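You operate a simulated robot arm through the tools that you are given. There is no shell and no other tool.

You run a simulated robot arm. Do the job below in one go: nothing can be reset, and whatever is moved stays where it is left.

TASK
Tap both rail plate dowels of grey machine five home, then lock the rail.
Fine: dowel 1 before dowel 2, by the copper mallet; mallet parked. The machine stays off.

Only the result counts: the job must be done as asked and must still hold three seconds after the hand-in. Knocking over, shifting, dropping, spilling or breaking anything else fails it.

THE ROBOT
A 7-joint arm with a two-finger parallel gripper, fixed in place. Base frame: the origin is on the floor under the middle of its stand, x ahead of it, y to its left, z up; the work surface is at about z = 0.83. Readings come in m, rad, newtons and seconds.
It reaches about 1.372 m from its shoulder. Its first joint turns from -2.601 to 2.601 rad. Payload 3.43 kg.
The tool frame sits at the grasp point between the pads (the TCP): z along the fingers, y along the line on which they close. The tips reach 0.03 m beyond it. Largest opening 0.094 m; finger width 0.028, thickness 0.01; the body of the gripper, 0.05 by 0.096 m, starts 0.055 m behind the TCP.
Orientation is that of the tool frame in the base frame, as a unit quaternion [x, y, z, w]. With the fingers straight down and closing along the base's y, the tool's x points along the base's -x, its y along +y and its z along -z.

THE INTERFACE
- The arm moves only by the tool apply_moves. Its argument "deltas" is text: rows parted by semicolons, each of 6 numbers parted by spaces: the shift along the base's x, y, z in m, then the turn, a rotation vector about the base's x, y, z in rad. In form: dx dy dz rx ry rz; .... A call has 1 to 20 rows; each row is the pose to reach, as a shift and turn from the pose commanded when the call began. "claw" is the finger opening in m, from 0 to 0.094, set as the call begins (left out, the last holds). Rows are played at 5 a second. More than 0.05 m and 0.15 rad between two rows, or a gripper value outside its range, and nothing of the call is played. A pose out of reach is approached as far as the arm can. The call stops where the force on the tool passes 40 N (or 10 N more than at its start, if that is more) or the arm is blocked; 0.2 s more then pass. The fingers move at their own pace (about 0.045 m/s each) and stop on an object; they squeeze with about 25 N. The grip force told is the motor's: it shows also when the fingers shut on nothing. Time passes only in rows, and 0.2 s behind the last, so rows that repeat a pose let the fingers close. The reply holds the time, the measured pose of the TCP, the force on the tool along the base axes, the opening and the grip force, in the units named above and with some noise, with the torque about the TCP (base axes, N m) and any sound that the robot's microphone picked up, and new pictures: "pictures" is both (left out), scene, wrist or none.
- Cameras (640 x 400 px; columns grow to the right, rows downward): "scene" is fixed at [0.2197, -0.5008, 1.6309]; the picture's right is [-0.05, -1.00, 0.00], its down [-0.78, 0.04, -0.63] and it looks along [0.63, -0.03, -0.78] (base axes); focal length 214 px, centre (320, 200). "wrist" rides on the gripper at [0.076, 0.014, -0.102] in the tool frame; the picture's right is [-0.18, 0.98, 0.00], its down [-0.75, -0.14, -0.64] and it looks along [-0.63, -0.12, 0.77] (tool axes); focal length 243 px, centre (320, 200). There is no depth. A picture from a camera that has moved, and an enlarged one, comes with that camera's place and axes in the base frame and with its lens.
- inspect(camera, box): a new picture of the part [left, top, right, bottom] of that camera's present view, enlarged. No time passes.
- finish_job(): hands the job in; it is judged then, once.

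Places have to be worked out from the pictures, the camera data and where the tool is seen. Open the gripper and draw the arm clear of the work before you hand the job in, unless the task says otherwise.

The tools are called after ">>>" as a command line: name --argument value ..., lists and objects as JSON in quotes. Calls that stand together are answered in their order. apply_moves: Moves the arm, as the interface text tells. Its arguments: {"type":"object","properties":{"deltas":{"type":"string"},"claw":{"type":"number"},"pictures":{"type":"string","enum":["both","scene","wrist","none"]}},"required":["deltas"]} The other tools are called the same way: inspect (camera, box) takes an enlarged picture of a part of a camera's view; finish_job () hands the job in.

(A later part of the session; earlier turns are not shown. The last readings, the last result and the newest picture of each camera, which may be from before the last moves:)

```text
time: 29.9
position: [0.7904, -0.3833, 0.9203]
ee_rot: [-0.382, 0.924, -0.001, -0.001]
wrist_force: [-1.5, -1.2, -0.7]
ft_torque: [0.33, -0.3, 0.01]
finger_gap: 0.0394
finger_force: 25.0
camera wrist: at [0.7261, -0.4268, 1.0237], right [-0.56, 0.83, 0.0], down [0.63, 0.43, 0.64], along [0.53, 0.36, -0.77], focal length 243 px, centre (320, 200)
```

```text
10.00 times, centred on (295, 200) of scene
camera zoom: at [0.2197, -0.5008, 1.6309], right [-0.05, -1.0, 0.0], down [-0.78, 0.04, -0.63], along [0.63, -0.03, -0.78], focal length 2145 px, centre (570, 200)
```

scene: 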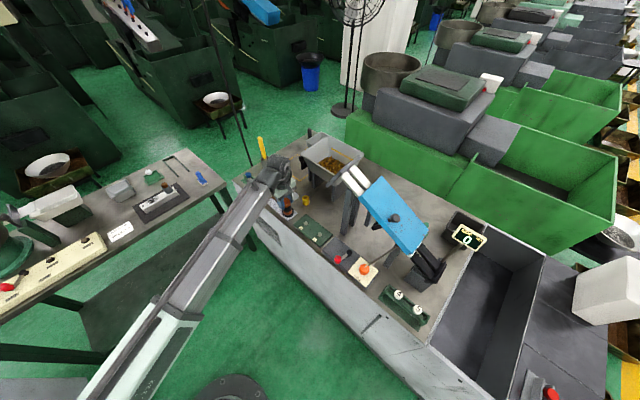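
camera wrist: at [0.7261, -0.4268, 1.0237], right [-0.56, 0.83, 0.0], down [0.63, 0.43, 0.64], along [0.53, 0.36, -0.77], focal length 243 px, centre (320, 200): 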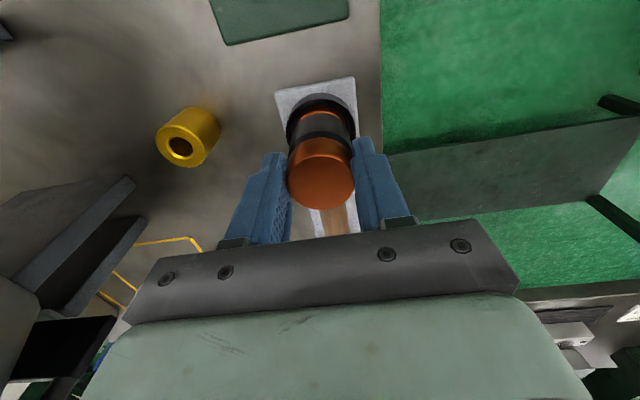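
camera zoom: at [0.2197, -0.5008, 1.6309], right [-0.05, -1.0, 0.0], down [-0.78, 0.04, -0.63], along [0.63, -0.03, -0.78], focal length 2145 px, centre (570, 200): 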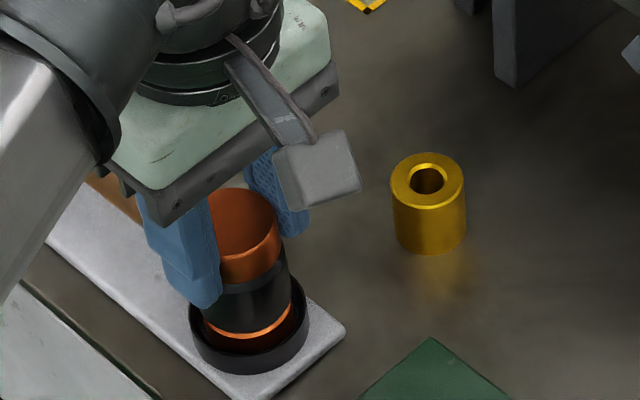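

The handle end is now resting on the fork (torque shows light support out at the handle) and the head is about a millimetre above its seat. I lower another 2 mm to seat the head.

>>> apply_moves --deltas "0 0 -0.001 0 0 0; 0 0 -0.002 0 0 0; 0 0 -0.002 0 0 0" --pictures "none"

>>> inspect --camera "scene" --box '[270, 180, 320, 220]'

>>> inspect --camera "wrist" --box '[220, 40, 420, 240]'

```text
time: 30.7
position: [0.7896, -0.3837, 0.9199]
ee_rot: [-0.382, 0.924, -0.002, 0.0]
wrist_force: [1.8, -1.8, 17.9]
ft_torque: [0.2, 0.07, 0.0]
finger_gap: 0.0394
finger_force: 24.9
```

```text
10.00 times, centred on (295, 200) of scene
camera zoom: at [0.2197, -0.5008, 1.6309], right [-0.05, -1.0, 0.0], down [-0.78, 0.04, -0.63], along [0.63, -0.03, -0.78], focal length 2145 px, centre (570, 200)
```

zoom: 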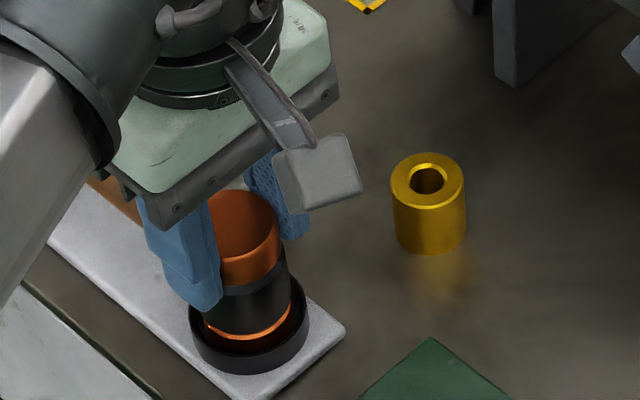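

```text
2.00 times, centred on (320, 140) of wrist
camera zoom: at [0.7257, -0.4266, 1.0222], right [-0.56, 0.83, 0.0], down [0.63, 0.44, 0.64], along [0.53, 0.36, -0.77], focal length 485 px, centre (320, 320)
```

zoom: 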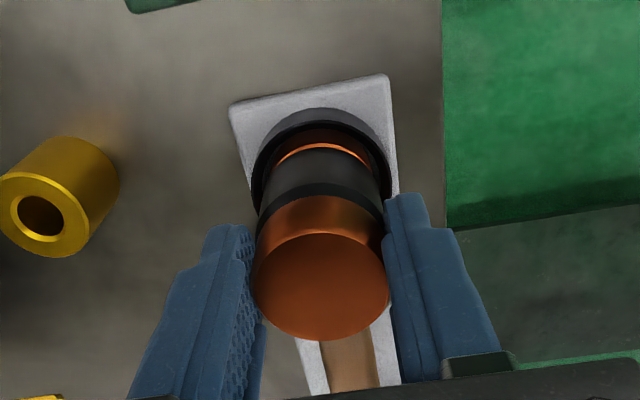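

The head is seated now (about 20 N upward). I ease off half a millimetre and open the fingers.

>>> apply_moves --deltas "0 0 0.001 0 0 0; 0 0 0.001 0 0 0; 0 0 0.001 0 0 0; 0 0 0.001 0 0 0" --claw 0.08 --pictures "both"

>>> inspect --camera "scene" --box '[260, 180, 320, 220]'

>>> inspect --camera "wrist" --box '[220, 40, 420, 240]'

```text
time: 31.7
position: [0.7905, -0.3828, 0.9199]
ee_rot: [-0.383, 0.924, -0.002, 0.0]
wrist_force: [0.2, -0.6, -0.6]
ft_torque: [0.0, 0.01, 0.01]
finger_gap: 0.0801
finger_force: 0.0
camera wrist: at [0.7259, -0.4269, 1.0224], right [-0.56, 0.83, 0.0], down [0.63, 0.43, 0.64], along [0.53, 0.36, -0.77], focal length 243 px, centre (320, 200)
```

scene: 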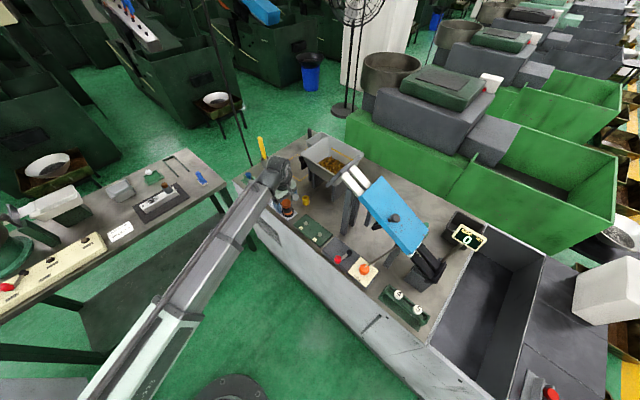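
wrist: 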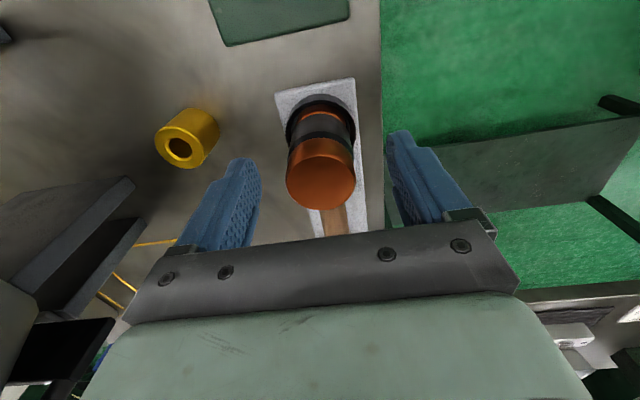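

```text
10.00 times, centred on (290, 200) of scene
camera zoom: at [0.2197, -0.5008, 1.6309], right [-0.05, -1.0, 0.0], down [-0.78, 0.04, -0.63], along [0.63, -0.03, -0.78], focal length 2145 px, centre (620, 200)
```

zoom: 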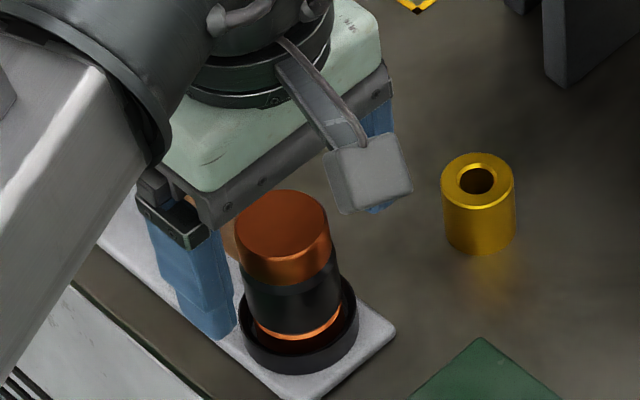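

```text
2.00 times, centred on (320, 140) of wrist
camera zoom: at [0.7259, -0.4269, 1.0224], right [-0.56, 0.83, 0.0], down [0.63, 0.43, 0.64], along [0.53, 0.36, -0.77], focal length 485 px, centre (320, 320)
```

zoom: 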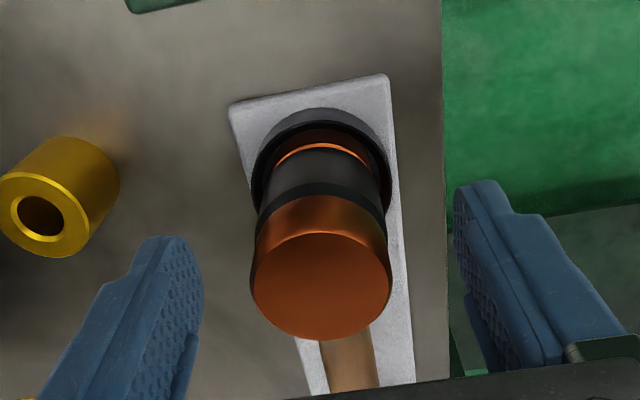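

The mallet stands released in its cradle. I lift the open gripper straight up and check the parked mallet against its original picture.

>>> apply_moves --deltas "0 0 0.02 0 0 0; 0 0 0.05 0 0 0; 0 0 0.09 0 0 0; 0 0 0.13 0 0 0; -0.02 -0.03 0.14 0 0 0; -0.05 -0.06 0.14 0 0 0; -0.08 -0.095 0.14 0 0 0; -0.11 -0.13 0.14 0 0 0; -0.14 -0.165 0.13 0 0 0; -0.17 -0.18 0.13 0 0 0; -0.2 -0.19 0.13 0 0 0; -0.2 -0.19 0.13 0 0 0" --pictures "both"

>>> inspect --camera "scene" --box '[260, 190, 340, 240]'

>>> inspect --camera "scene" --box '[230, 120, 390, 220]'

>>> inspect --camera "wrist" --box '[220, 0, 420, 200]'

```text
time: 34.3
position: [0.5893, -0.5738, 1.0489]
ee_rot: [-0.382, 0.924, -0.002, 0.0]
wrist_force: [0.0, -0.7, -0.4]
ft_torque: [-0.02, 0.01, -0.03]
finger_gap: 0.0802
finger_force: 0.0
camera wrist: at [0.526, -0.6175, 1.1523], right [-0.56, 0.83, 0.0], down [0.63, 0.43, 0.64], along [0.53, 0.36, -0.77], focal length 243 px, centre (320, 200)
```

scene: 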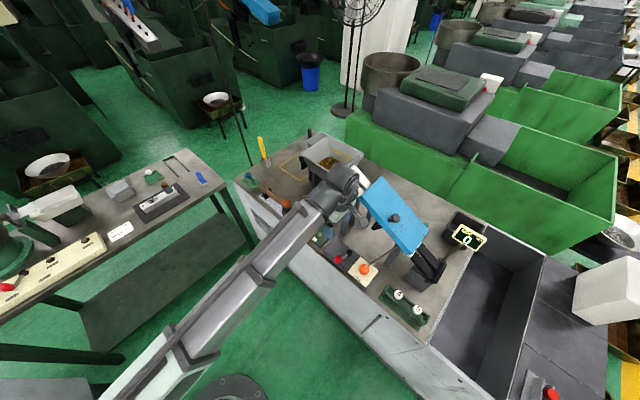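
wrist: 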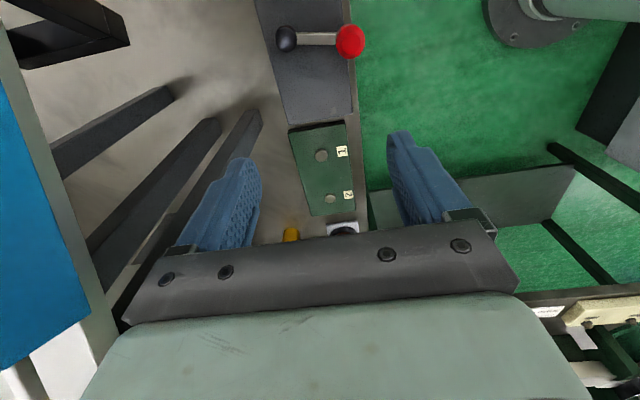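

```text
8.00 times, centred on (300, 215) of scene
camera zoom: at [0.2197, -0.5008, 1.6309], right [-0.05, -1.0, 0.0], down [-0.78, 0.04, -0.63], along [0.63, -0.03, -0.78], focal length 1716 px, centre (480, 80)
```

zoom: 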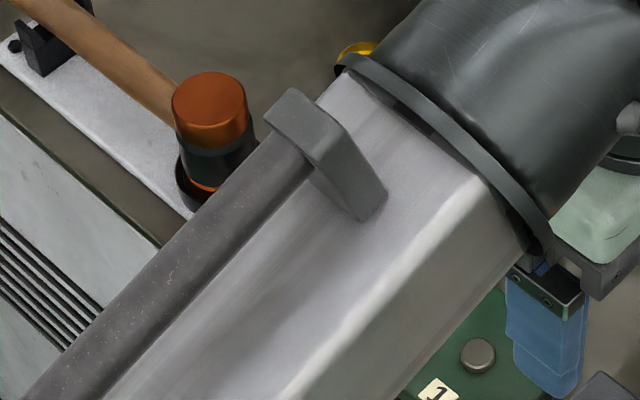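

```text
4.00 times, centred on (310, 170) of scene
camera zoom: at [0.2197, -0.5008, 1.6309], right [-0.05, -1.0, 0.0], down [-0.78, 0.04, -0.63], along [0.63, -0.03, -0.78], focal length 858 px, centre (360, 320)
```

zoom: 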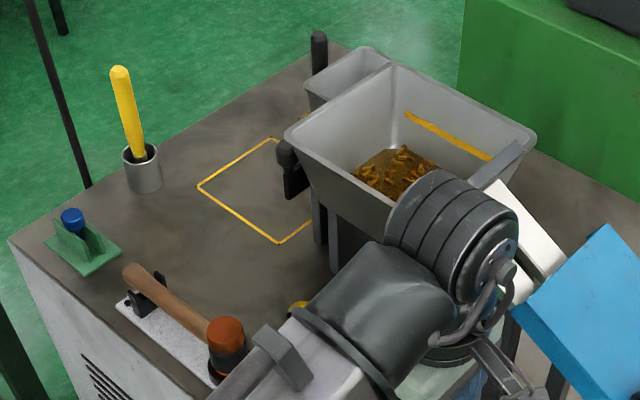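

```text
2.00 times, centred on (320, 100) of wrist
camera zoom: at [0.526, -0.6175, 1.1523], right [-0.56, 0.83, 0.0], down [0.63, 0.43, 0.64], along [0.53, 0.36, -0.77], focal length 485 px, centre (320, 400)
```

zoom: 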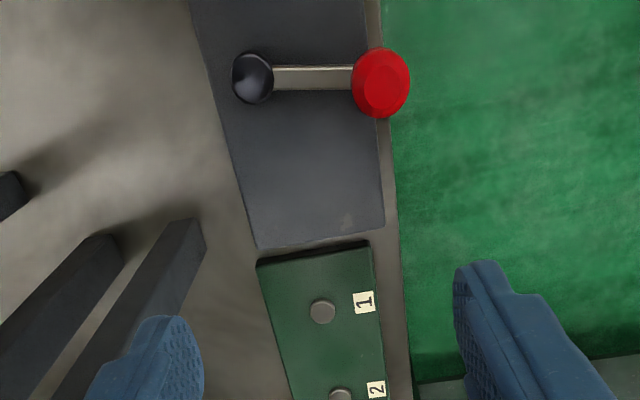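

The mallet is back exactly where it started. Now for the lever: I zoom in on it from this viewpoint and in the scene view for any lock markings.

>>> inspect --camera "wrist" --box '[260, 10, 380, 90]'

>>> inspect --camera "scene" --box '[325, 235, 375, 275]'

>>> inspect --camera "wrist" --box '[280, 60, 380, 140]'

```text
5.00 times, centred on (320, 50) of wrist
camera zoom: at [0.526, -0.6175, 1.1523], right [-0.56, 0.83, 0.0], down [0.63, 0.43, 0.64], along [0.53, 0.36, -0.77], focal length 1213 px, centre (320, 950)
```

zoom: 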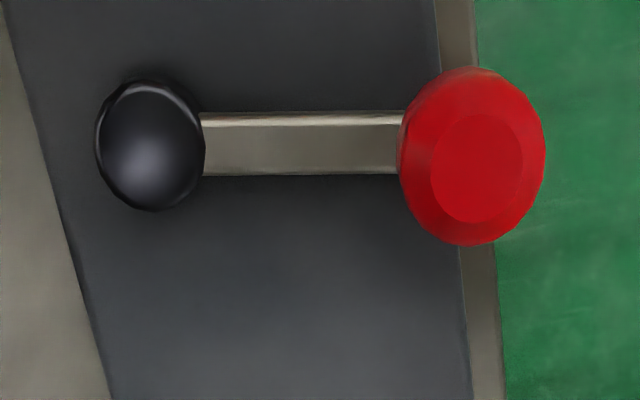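

```text
10.00 times, centred on (350, 255) of scene
camera zoom: at [0.2197, -0.5008, 1.6309], right [-0.05, -1.0, 0.0], down [-0.78, 0.04, -0.63], along [0.63, -0.03, -0.78], focal length 2145 px, centre (20, -350)
```

zoom: 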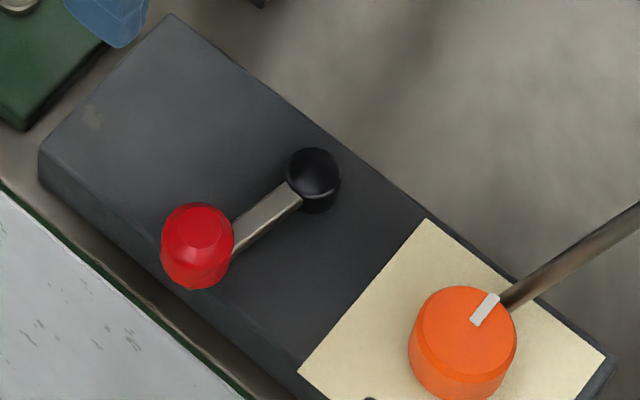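

```text
5.00 times, centred on (330, 100) of wrist
camera zoom: at [0.526, -0.6175, 1.1523], right [-0.56, 0.83, 0.0], down [0.63, 0.43, 0.64], along [0.53, 0.36, -0.77], focal length 1213 px, centre (270, 700)
```

zoom: 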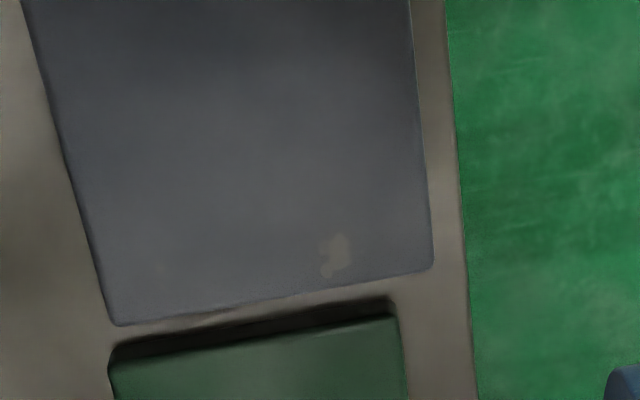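

No marks exist, but the dial blocks a swing toward its side while the empty half of the box (and a clockwise "tighten" motion) lies toward the dowel plate, so I'll swing the lever that way. With fingers closed as a poker and the wrist leaned away from the blue hood, I go to the dial side of the knob, stopping above first.

>>> apply_moves --deltas "-0.03 -0.01 0 -0.06 -0.06 0; -0.06 -0.018 0 -0.12 -0.12 0; -0.08 -0.025 0 -0.177 -0.177 0; -0.08 -0.025 -0.04 -0.177 -0.177 0; -0.08 -0.025 -0.08 -0.177 -0.177 0; -0.08 -0.025 -0.1 -0.177 -0.177 0; -0.08 -0.025 -0.1 -0.177 -0.177 0" --claw 0 --pictures "both"

>>> inspect --camera "scene" --box '[300, 210, 400, 290]'

>>> inspect --camera "wrist" --box '[200, 20, 440, 240]'

```text
time: 35.9
position: [0.51, -0.5983, 0.9481]
ee_rot: [-0.38, 0.916, -0.117, 0.047]
wrist_force: [0.7, -0.7, 0.8]
ft_torque: [-0.01, 0.02, 0.01]
finger_gap: 0.0
finger_force: 24.7
camera wrist: at [0.4276, -0.6241, 1.0445], right [-0.54, 0.8, -0.25], down [0.52, 0.55, 0.66], along [0.66, 0.23, -0.71], focal length 243 px, centre (320, 200)
```

scene: 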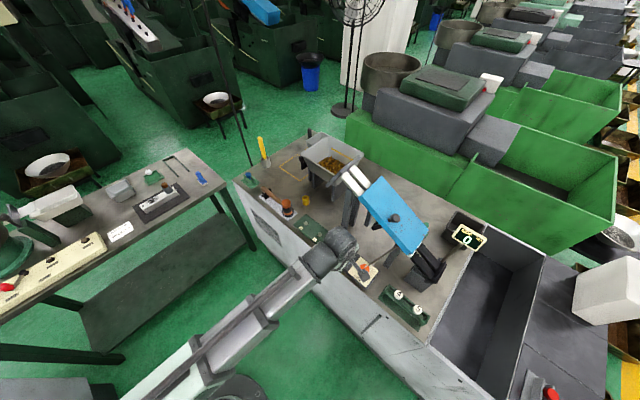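
wrist: 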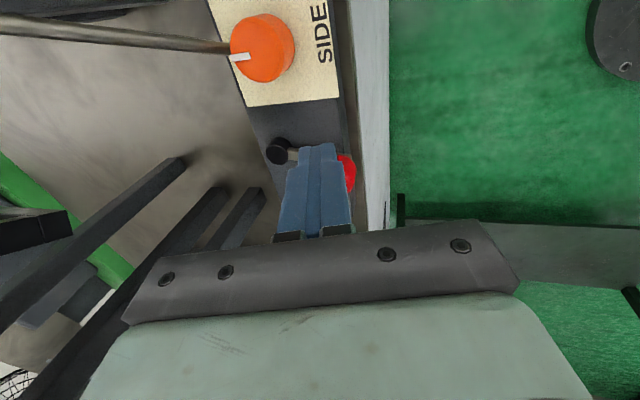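

```text
5.00 times, centred on (350, 250) of scene
camera zoom: at [0.2197, -0.5008, 1.6309], right [-0.05, -1.0, 0.0], down [-0.78, 0.04, -0.63], along [0.63, -0.03, -0.78], focal length 1072 px, centre (170, -50)
```

zoom: 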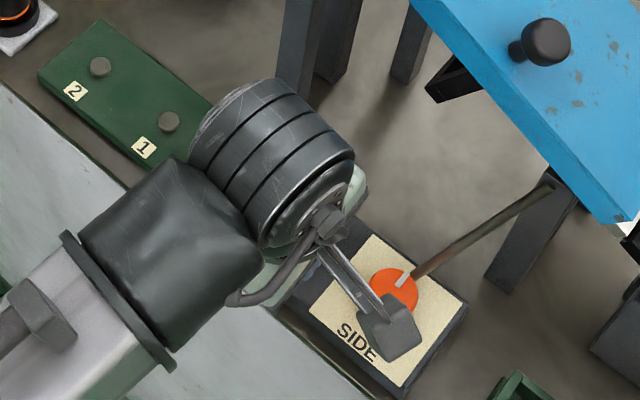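

```text
1.82 times, centred on (320, 130) of wrist
camera zoom: at [0.4276, -0.6241, 1.0445], right [-0.54, 0.8, -0.25], down [0.52, 0.55, 0.66], along [0.66, 0.23, -0.71], focal length 441 px, centre (320, 327)
```

zoom: 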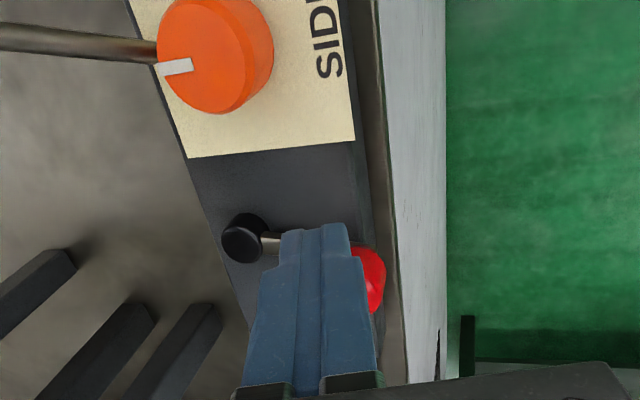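

The poker tip sits on the dial side of the knob with a small gap, well clear of dial and hood. I shift 5 mm further toward the dial and descend beside the knob.

>>> apply_moves --deltas "-0.004 -0.004 -0.01 0 0 0; -0.004 -0.004 -0.03 0 0 0; -0.004 -0.004 -0.056 0 0 0; -0.004 -0.004 -0.056 0 0 0" --pictures "both"

>>> inspect --camera "scene" --box '[300, 210, 400, 290]'

>>> inspect --camera "wrist" --box '[200, 20, 440, 240]'

```text
time: 36.9
position: [0.5068, -0.602, 0.8917]
ee_rot: [-0.38, 0.916, -0.118, 0.048]
wrist_force: [0.5, 0.4, 0.2]
ft_torque: [0.02, -0.01, 0.02]
finger_gap: 0.0001
finger_force: 25.6
camera wrist: at [0.4249, -0.6273, 0.9887], right [-0.54, 0.8, -0.25], down [0.52, 0.55, 0.66], along [0.66, 0.23, -0.71], focal length 243 px, centre (320, 200)
```

scene: 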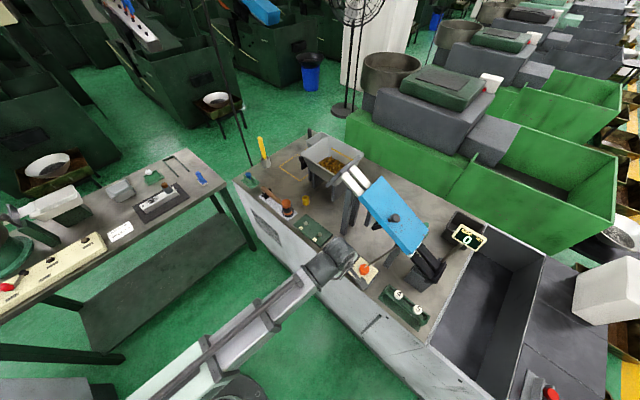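
wrist: 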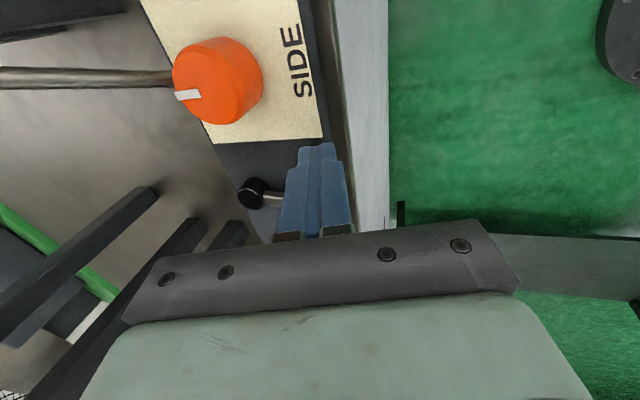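

```text
5.00 times, centred on (350, 250) of scene
camera zoom: at [0.2197, -0.5008, 1.6309], right [-0.05, -1.0, 0.0], down [-0.78, 0.04, -0.63], along [0.63, -0.03, -0.78], focal length 1072 px, centre (170, -50)
```

zoom: 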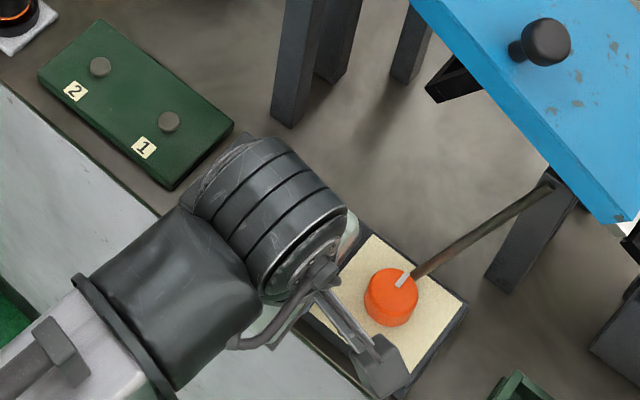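

```text
1.82 times, centred on (320, 130) of wrist
camera zoom: at [0.4249, -0.6273, 0.9887], right [-0.54, 0.8, -0.25], down [0.52, 0.55, 0.66], along [0.66, 0.23, -0.71], focal length 441 px, centre (320, 327)
```

zoom: 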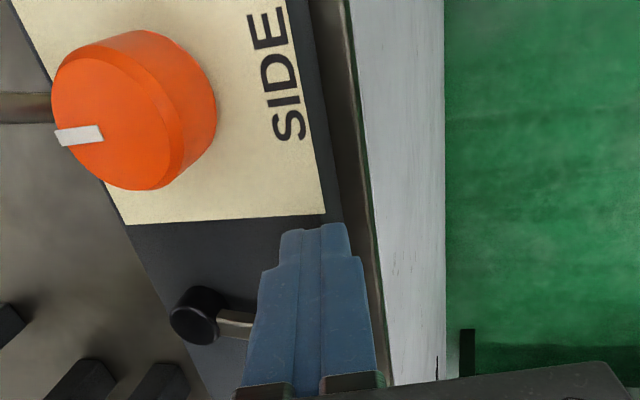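

The poker is beside the knob with no contact. I push along the arc by about 20° toward the dowel plate as a first nudge, and read the resistance.

>>> apply_moves --deltas "0.0018 0.006 0 0 0 0; 0.0038 0.012 0 0 0 0; 0.0068 0.0168 0 0 0 0; 0.0104 0.0214 0 0 0 0; 0.0104 0.0214 0 0 0 0" --pictures "both"

>>> inspect --camera "wrist" --box '[200, 20, 440, 240]'

>>> inspect --camera "scene" --box '[300, 210, 400, 290]'

```text
time: 38.1
position: [0.5163, -0.5803, 0.8926]
ee_rot: [-0.38, 0.916, -0.117, 0.047]
wrist_force: [-0.4, -0.5, 0.3]
ft_torque: [0.04, -0.01, -0.01]
finger_gap: 0.0
finger_force: 24.6
camera wrist: at [0.4346, -0.6062, 0.9883], right [-0.54, 0.8, -0.25], down [0.52, 0.55, 0.66], along [0.66, 0.23, -0.71], focal length 243 px, centre (320, 200)
```

scene: 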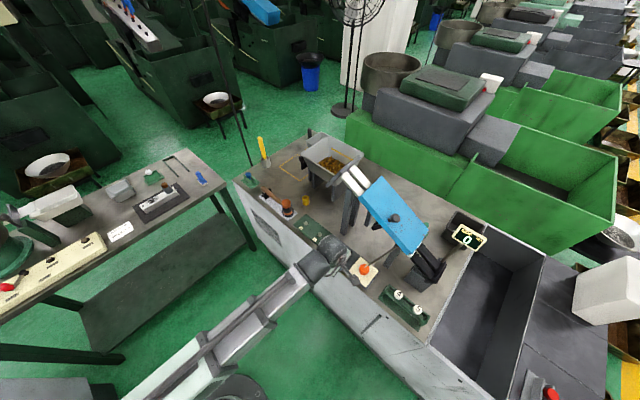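
wrist: 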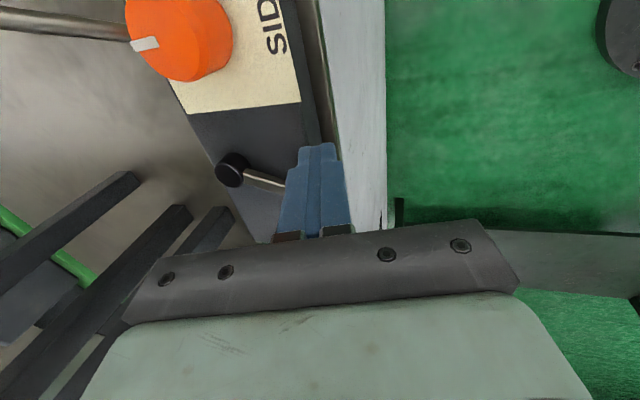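

```text
1.82 times, centred on (320, 130) of wrist
camera zoom: at [0.4346, -0.6062, 0.9883], right [-0.54, 0.8, -0.25], down [0.52, 0.55, 0.66], along [0.66, 0.23, -0.71], focal length 441 px, centre (320, 327)
```

zoom: 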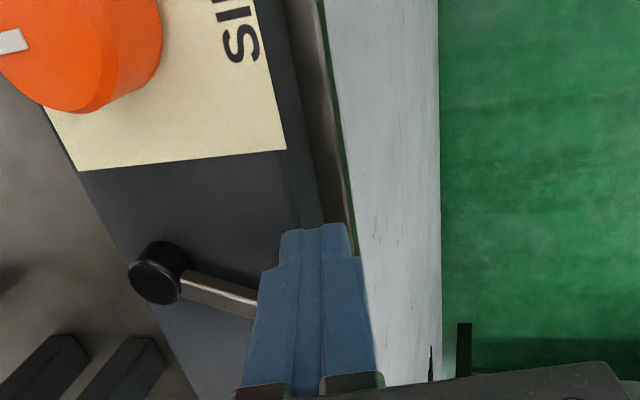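

```text
5.00 times, centred on (350, 250) of scene
camera zoom: at [0.2197, -0.5008, 1.6309], right [-0.05, -1.0, 0.0], down [-0.78, 0.04, -0.63], along [0.63, -0.03, -0.78], focal length 1072 px, centre (170, -50)
```

zoom: 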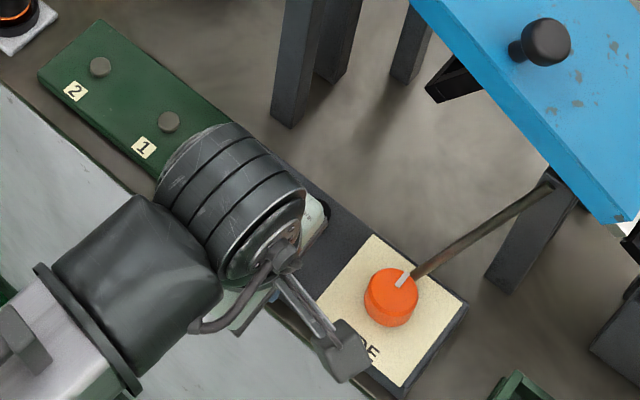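

The lever swung easily the pushed way, with no stop met. I continue the arc to about tip angle 100°.

>>> apply_moves --deltas "0.0041 0.0041 0 0 0 0; 0.0082 0.0082 0 0 0 0; 0.0128 0.0118 0 0 0 0; 0.0176 0.0148 0 0 0 0; 0.0227 0.0174 0 0 0 0; 0.028 0.0196 0 0 0 0; 0.0335 0.0213 0 0 0 0; 0.0391 0.0226 0 0 0 0; 0.0391 0.0226 0 0 0 0" --pictures "both"

>>> inspect --camera "wrist" --box '[200, 20, 440, 240]'

>>> inspect --camera "scene" --box '[300, 210, 400, 290]'

```text
time: 40.1
position: [0.5559, -0.5589, 0.8917]
ee_rot: [-0.38, 0.916, -0.117, 0.047]
wrist_force: [0.2, 0.1, -0.3]
ft_torque: [-0.01, 0.0, -0.02]
finger_gap: 0.0001
finger_force: 25.2
camera wrist: at [0.4745, -0.5837, 0.9888], right [-0.54, 0.8, -0.25], down [0.52, 0.55, 0.66], along [0.66, 0.23, -0.71], focal length 243 px, centre (320, 200)
```

scene: 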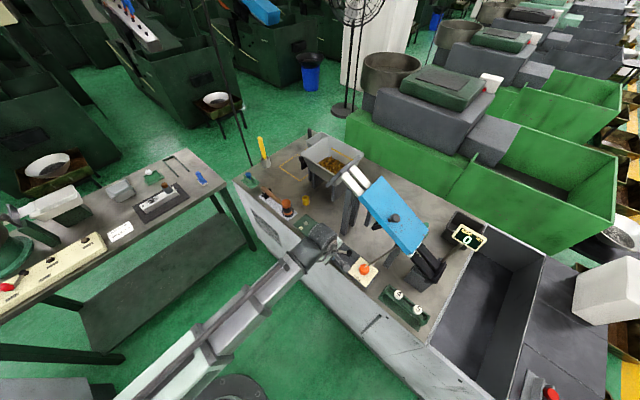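
wrist: 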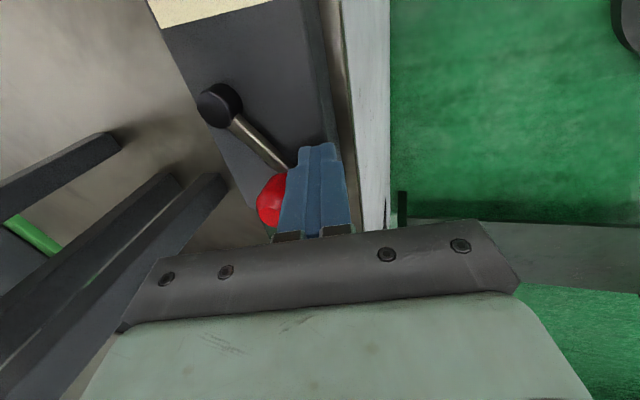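

```text
1.82 times, centred on (320, 130) of wrist
camera zoom: at [0.4745, -0.5837, 0.9888], right [-0.54, 0.8, -0.25], down [0.52, 0.55, 0.66], along [0.66, 0.23, -0.71], focal length 441 px, centre (320, 327)
```

zoom: 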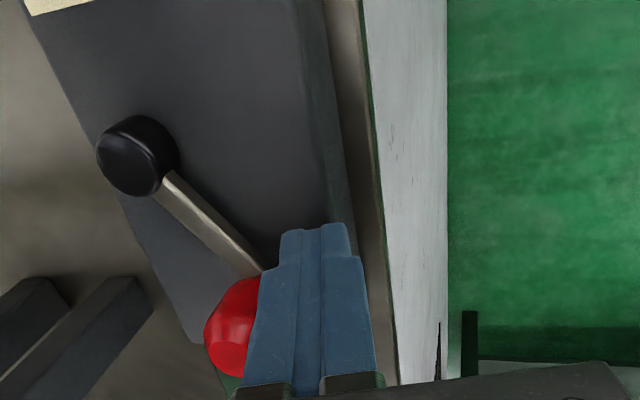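

```text
5.00 times, centred on (350, 250) of scene
camera zoom: at [0.2197, -0.5008, 1.6309], right [-0.05, -1.0, 0.0], down [-0.78, 0.04, -0.63], along [0.63, -0.03, -0.78], focal length 1072 px, centre (170, -50)
```

zoom: 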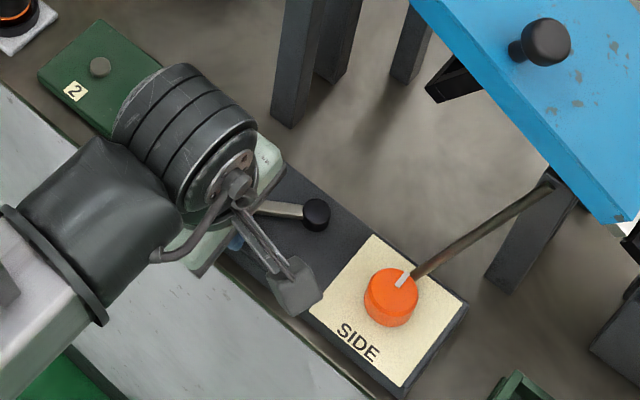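

The lever is now at about 69° (turned ~57°) with negligible resistance. I keep pushing along the arc in small steps, looking for the end stop or a click.

>>> apply_moves --deltas "0.0057 0.0007 0 0 0 0; 0.0115 0.001 0 0 0 0; 0.0172 0.0007 0 0 0 0; 0.023 0 0 0 0 0; 0.0286 -0.0012 0 0 0 0; 0.0286 -0.0012 0 0 0 0" --pictures "both"

>>> inspect --camera "wrist" --box '[200, 20, 440, 240]'

>>> inspect --camera "scene" --box '[300, 210, 400, 290]'

```text
time: 41.5
position: [0.5846, -0.5581, 0.8926]
ee_rot: [-0.38, 0.916, -0.117, 0.048]
wrist_force: [0.2, 0.5, -0.6]
ft_torque: [0.01, 0.0, -0.01]
finger_gap: 0.0
finger_force: 25.4
camera wrist: at [0.5023, -0.5849, 0.9893], right [-0.54, 0.8, -0.25], down [0.52, 0.55, 0.66], along [0.66, 0.23, -0.71], focal length 243 px, centre (320, 200)
```

scene: 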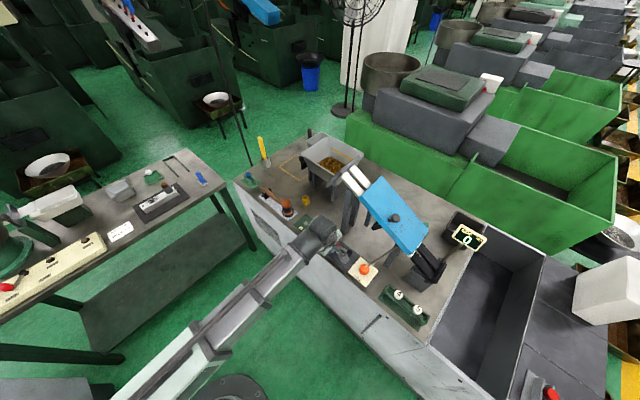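
wrist: 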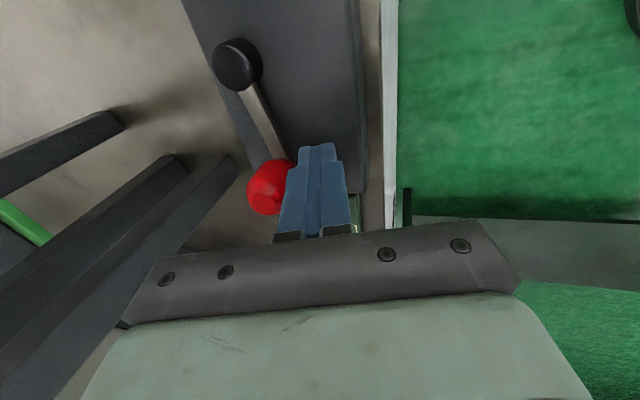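

```text
1.82 times, centred on (320, 130) of wrist
camera zoom: at [0.5023, -0.5849, 0.9893], right [-0.54, 0.8, -0.25], down [0.52, 0.55, 0.66], along [0.66, 0.23, -0.71], focal length 441 px, centre (320, 327)
```

zoom: 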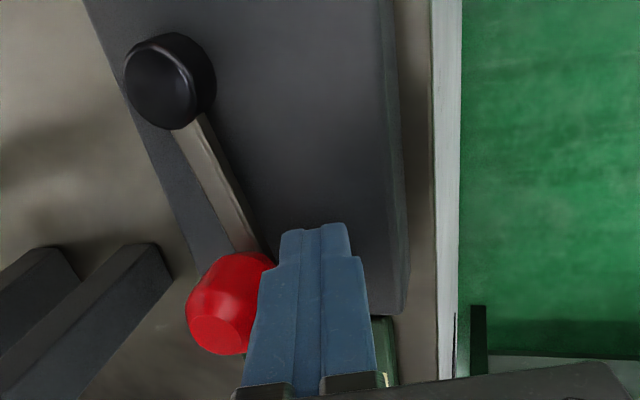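

```text
5.00 times, centred on (350, 250) of scene
camera zoom: at [0.2197, -0.5008, 1.6309], right [-0.05, -1.0, 0.0], down [-0.78, 0.04, -0.63], along [0.63, -0.03, -0.78], focal length 1072 px, centre (170, -50)
```

zoom: 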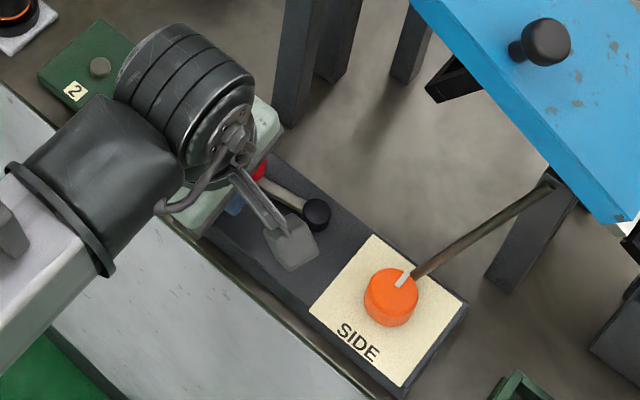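

The lever lies nearly along the box now (~49°) and still moves freely. I push on in smaller steps to find the stop.

>>> apply_moves --deltas "0.0027 -0.0009 0 0 0 0; 0.0055 -0.0018 0 0 0 0; 0.0081 -0.0029 0 0 0 0; 0.0108 -0.004 0 0 0 0; 0.0108 -0.004 0 0 0 0" --pictures "both"

>>> inspect --camera "wrist" --box '[200, 20, 440, 240]'

>>> inspect --camera "scene" --box '[300, 210, 400, 290]'

```text
time: 42.5
position: [0.5881, -0.5595, 0.8931]
ee_rot: [-0.379, 0.918, -0.113, 0.043]
wrist_force: [-11.9, 5.9, 4.2]
ft_torque: [-0.1, -0.05, -0.04]
finger_gap: 0.0
finger_force: 25.0
stopped in row 4: the force on the tool passed its limit at 44 N (the readings are from after the stop); the commanded pose is now the measured one
camera wrist: at [0.5072, -0.5863, 0.9899], right [-0.54, 0.81, -0.24], down [0.53, 0.55, 0.65], along [0.65, 0.23, -0.72], focal length 243 px, centre (320, 200)
```

scene: 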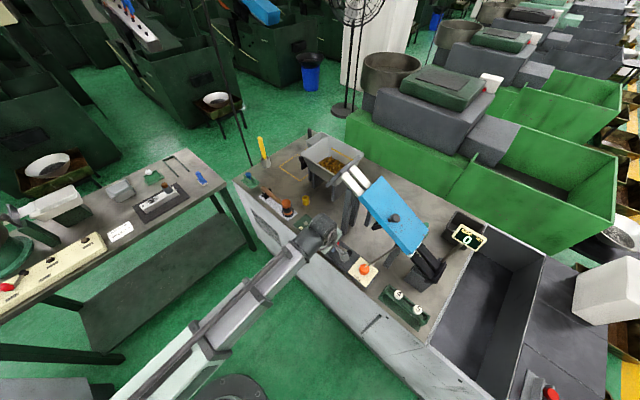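
wrist: 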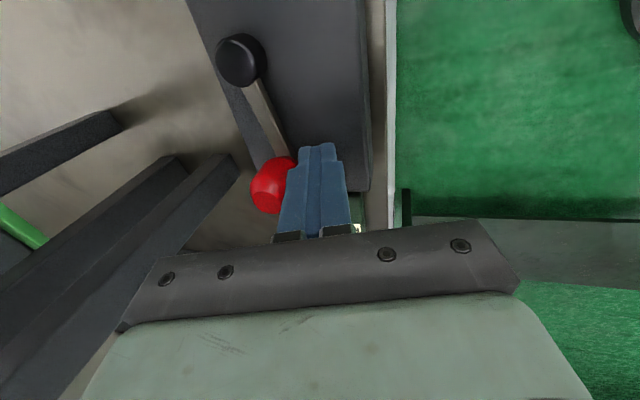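

```text
1.82 times, centred on (320, 130) of wrist
camera zoom: at [0.5072, -0.5863, 0.9899], right [-0.54, 0.81, -0.24], down [0.53, 0.55, 0.65], along [0.65, 0.23, -0.72], focal length 441 px, centre (320, 327)
```

zoom: 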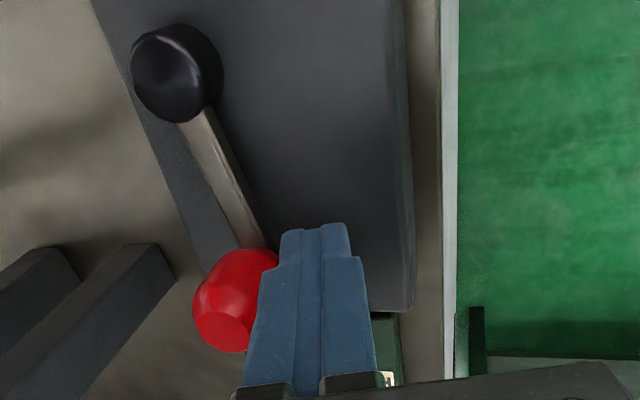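

```text
5.00 times, centred on (350, 250) of scene
camera zoom: at [0.2197, -0.5008, 1.6309], right [-0.05, -1.0, 0.0], down [-0.78, 0.04, -0.63], along [0.63, -0.03, -0.78], focal length 1072 px, centre (170, -50)
```

zoom: 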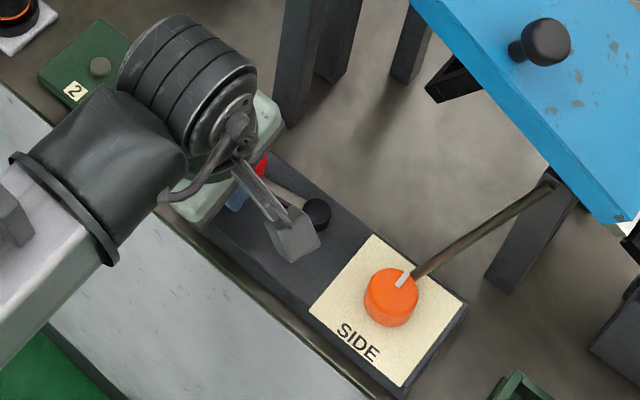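

The lever hit a firm end stop at about 45°, lying along the box. I back the poker off and check the lever's rest position and the display for any lock indication.

>>> apply_moves --deltas "-0.006 0.006 0 0 0 0; -0.015 0.015 0.005 0 0 0; -0.018 0.018 0.03 0 0 0; -0.02 0.02 0.06 0 0 0; -0.03 0.03 0.1 0 0 0; -0.045 0.045 0.13 0 0 0; -0.07 0.07 0.15 0 0 0; -0.09 0.09 0.16 0 0 0" --pictures "both"

>>> inspect --camera "scene" --box '[300, 210, 400, 290]'

>>> inspect --camera "scene" --box '[410, 200, 510, 280]'

```text
time: 44.3
position: [0.5007, -0.4696, 1.0522]
ee_rot: [-0.379, 0.918, -0.114, 0.043]
wrist_force: [0.2, -0.5, -1.2]
ft_torque: [-0.02, -0.01, -0.01]
finger_gap: 0.0
finger_force: 25.1
camera wrist: at [0.4188, -0.4963, 1.1502], right [-0.54, 0.81, -0.24], down [0.52, 0.55, 0.65], along [0.66, 0.23, -0.72], focal length 243 px, centre (320, 200)
```

scene: 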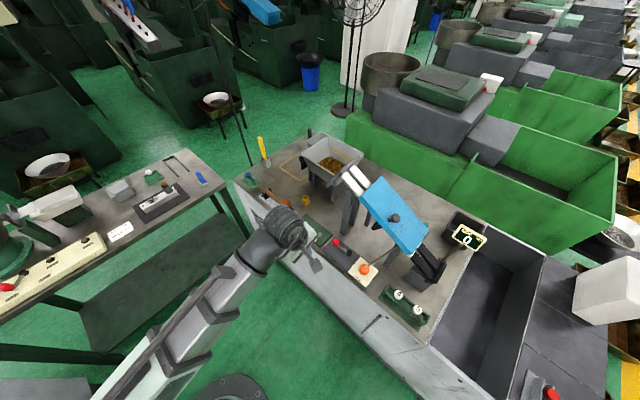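
wrist: 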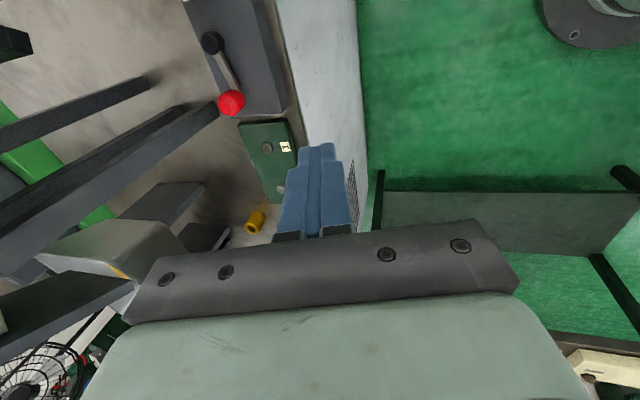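

```text
5.00 times, centred on (350, 250) of scene
camera zoom: at [0.2197, -0.5008, 1.6309], right [-0.05, -1.0, 0.0], down [-0.78, 0.04, -0.63], along [0.63, -0.03, -0.78], focal length 1072 px, centre (170, -50)
```

zoom: 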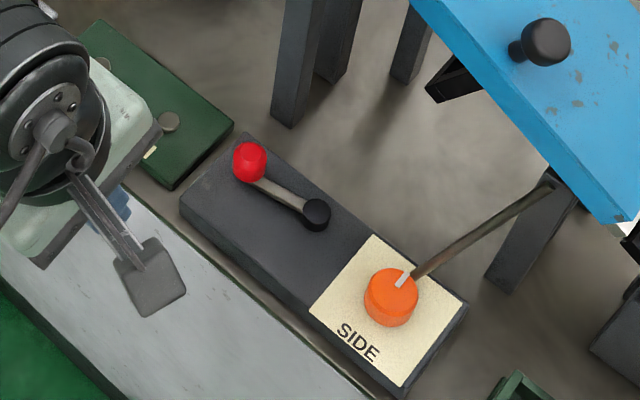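

```text
5.00 times, centred on (460, 240) of scene
camera zoom: at [0.2197, -0.5008, 1.6309], right [-0.05, -1.0, 0.0], down [-0.78, 0.04, -0.63], along [0.63, -0.03, -0.78], focal length 1072 px, centre (-380, 0)
```

zoom: 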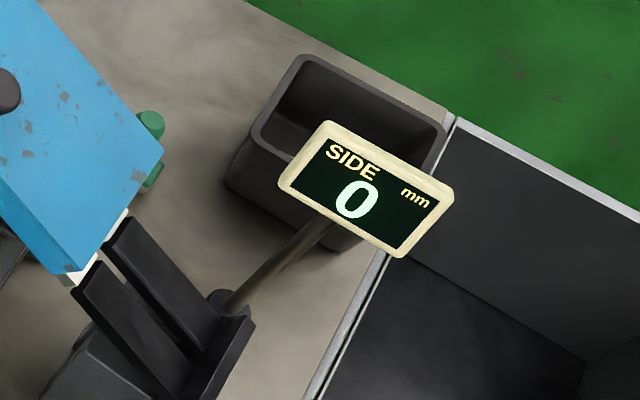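

The lever stays along the box at its stop. I level the wrist and take a closer look down at the lever and dowels to confirm final states.

>>> apply_moves --deltas "0.015 -0.018 0.01 0.06 0.06 0; 0.035 -0.04 0.02 0.12 0.12 0; 0.06 -0.07 0.03 0.165 0.165 0; 0.06 -0.07 0.03 0.165 0.165 0" --claw 0.06 --pictures "both"

>>> inspect --camera "wrist" --box '[220, 0, 380, 110]'

>>> inspect --camera "wrist" --box '[250, 80, 370, 200]'

```text
time: 45.3
position: [0.5607, -0.5415, 1.0802]
ee_rot: [-0.382, 0.924, -0.005, -0.002]
wrist_force: [0.1, -0.7, 0.2]
ft_torque: [-0.01, 0.04, 0.02]
finger_gap: 0.0601
finger_force: 0.1
camera wrist: at [0.4958, -0.5834, 1.1843], right [-0.56, 0.83, -0.01], down [0.63, 0.44, 0.64], along [0.53, 0.35, -0.77], focal length 243 px, centre (320, 200)
```

scene: 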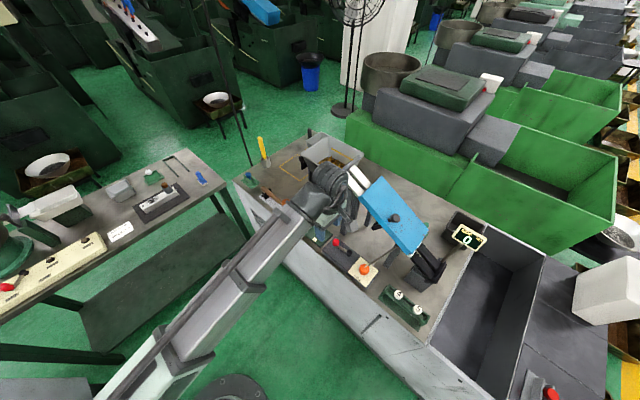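
wrist: 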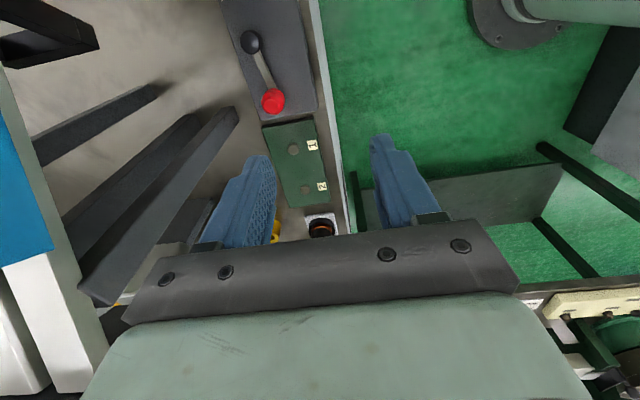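

```text
3.64 times, centred on (300, 55) of wrist
camera zoom: at [0.4958, -0.5834, 1.1843], right [-0.56, 0.83, -0.01], down [0.63, 0.44, 0.64], along [0.53, 0.35, -0.77], focal length 882 px, centre (393, 727)
```

zoom: 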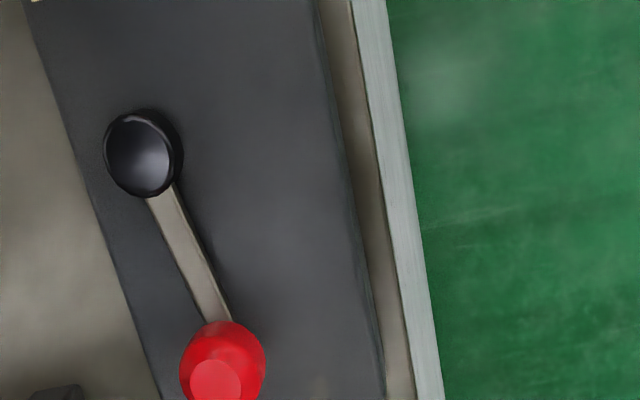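

```text
3.33 times, centred on (310, 140) of wrist
camera zoom: at [0.4958, -0.5834, 1.1843], right [-0.56, 0.83, -0.01], down [0.63, 0.44, 0.64], along [0.53, 0.35, -0.77], focal length 809 px, centre (353, 400)
```

zoom: 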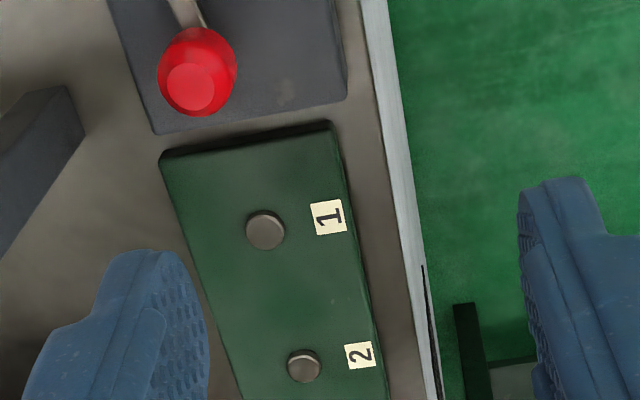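

The lever rests at its far stop (turned ~70°, nearly along the box) and both dowel heads sit on the plate. One last zoom on the dowels before retreating.

>>> inspect --camera "wrist" --box '[278, 138, 308, 158]'

>>> inspect --camera "wrist" --box '[290, 178, 320, 198]'

```text
16.00 times, centred on (293, 148) of wrist
camera zoom: at [0.4958, -0.5834, 1.1843], right [-0.56, 0.83, -0.01], down [0.63, 0.44, 0.64], along [0.53, 0.35, -0.77], focal length 3882 px, centre (752, 1032)
```

zoom: 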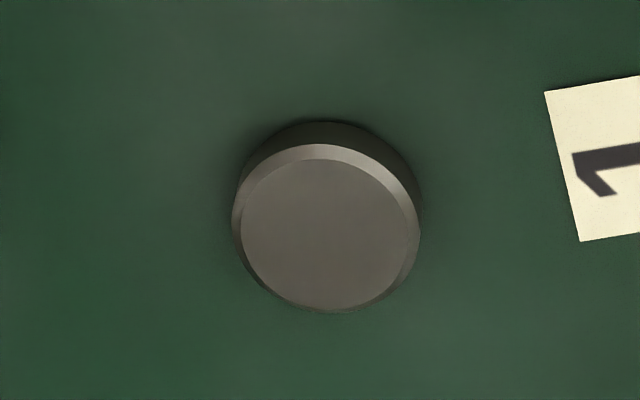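

```text
16.00 times, centred on (305, 188) of wrist
camera zoom: at [0.4958, -0.5834, 1.1843], right [-0.56, 0.83, -0.01], down [0.63, 0.44, 0.64], along [0.53, 0.35, -0.77], focal length 3882 px, centre (560, 392)
```

zoom: 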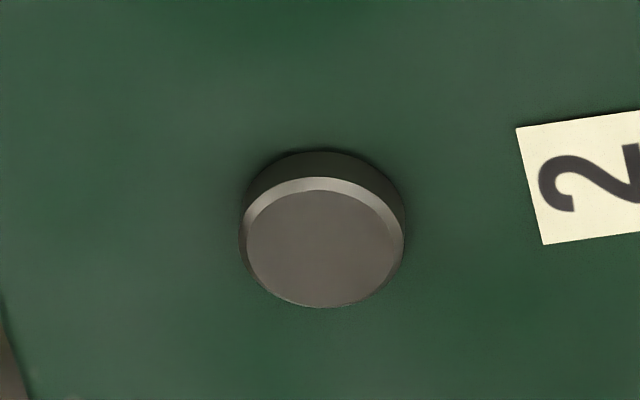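

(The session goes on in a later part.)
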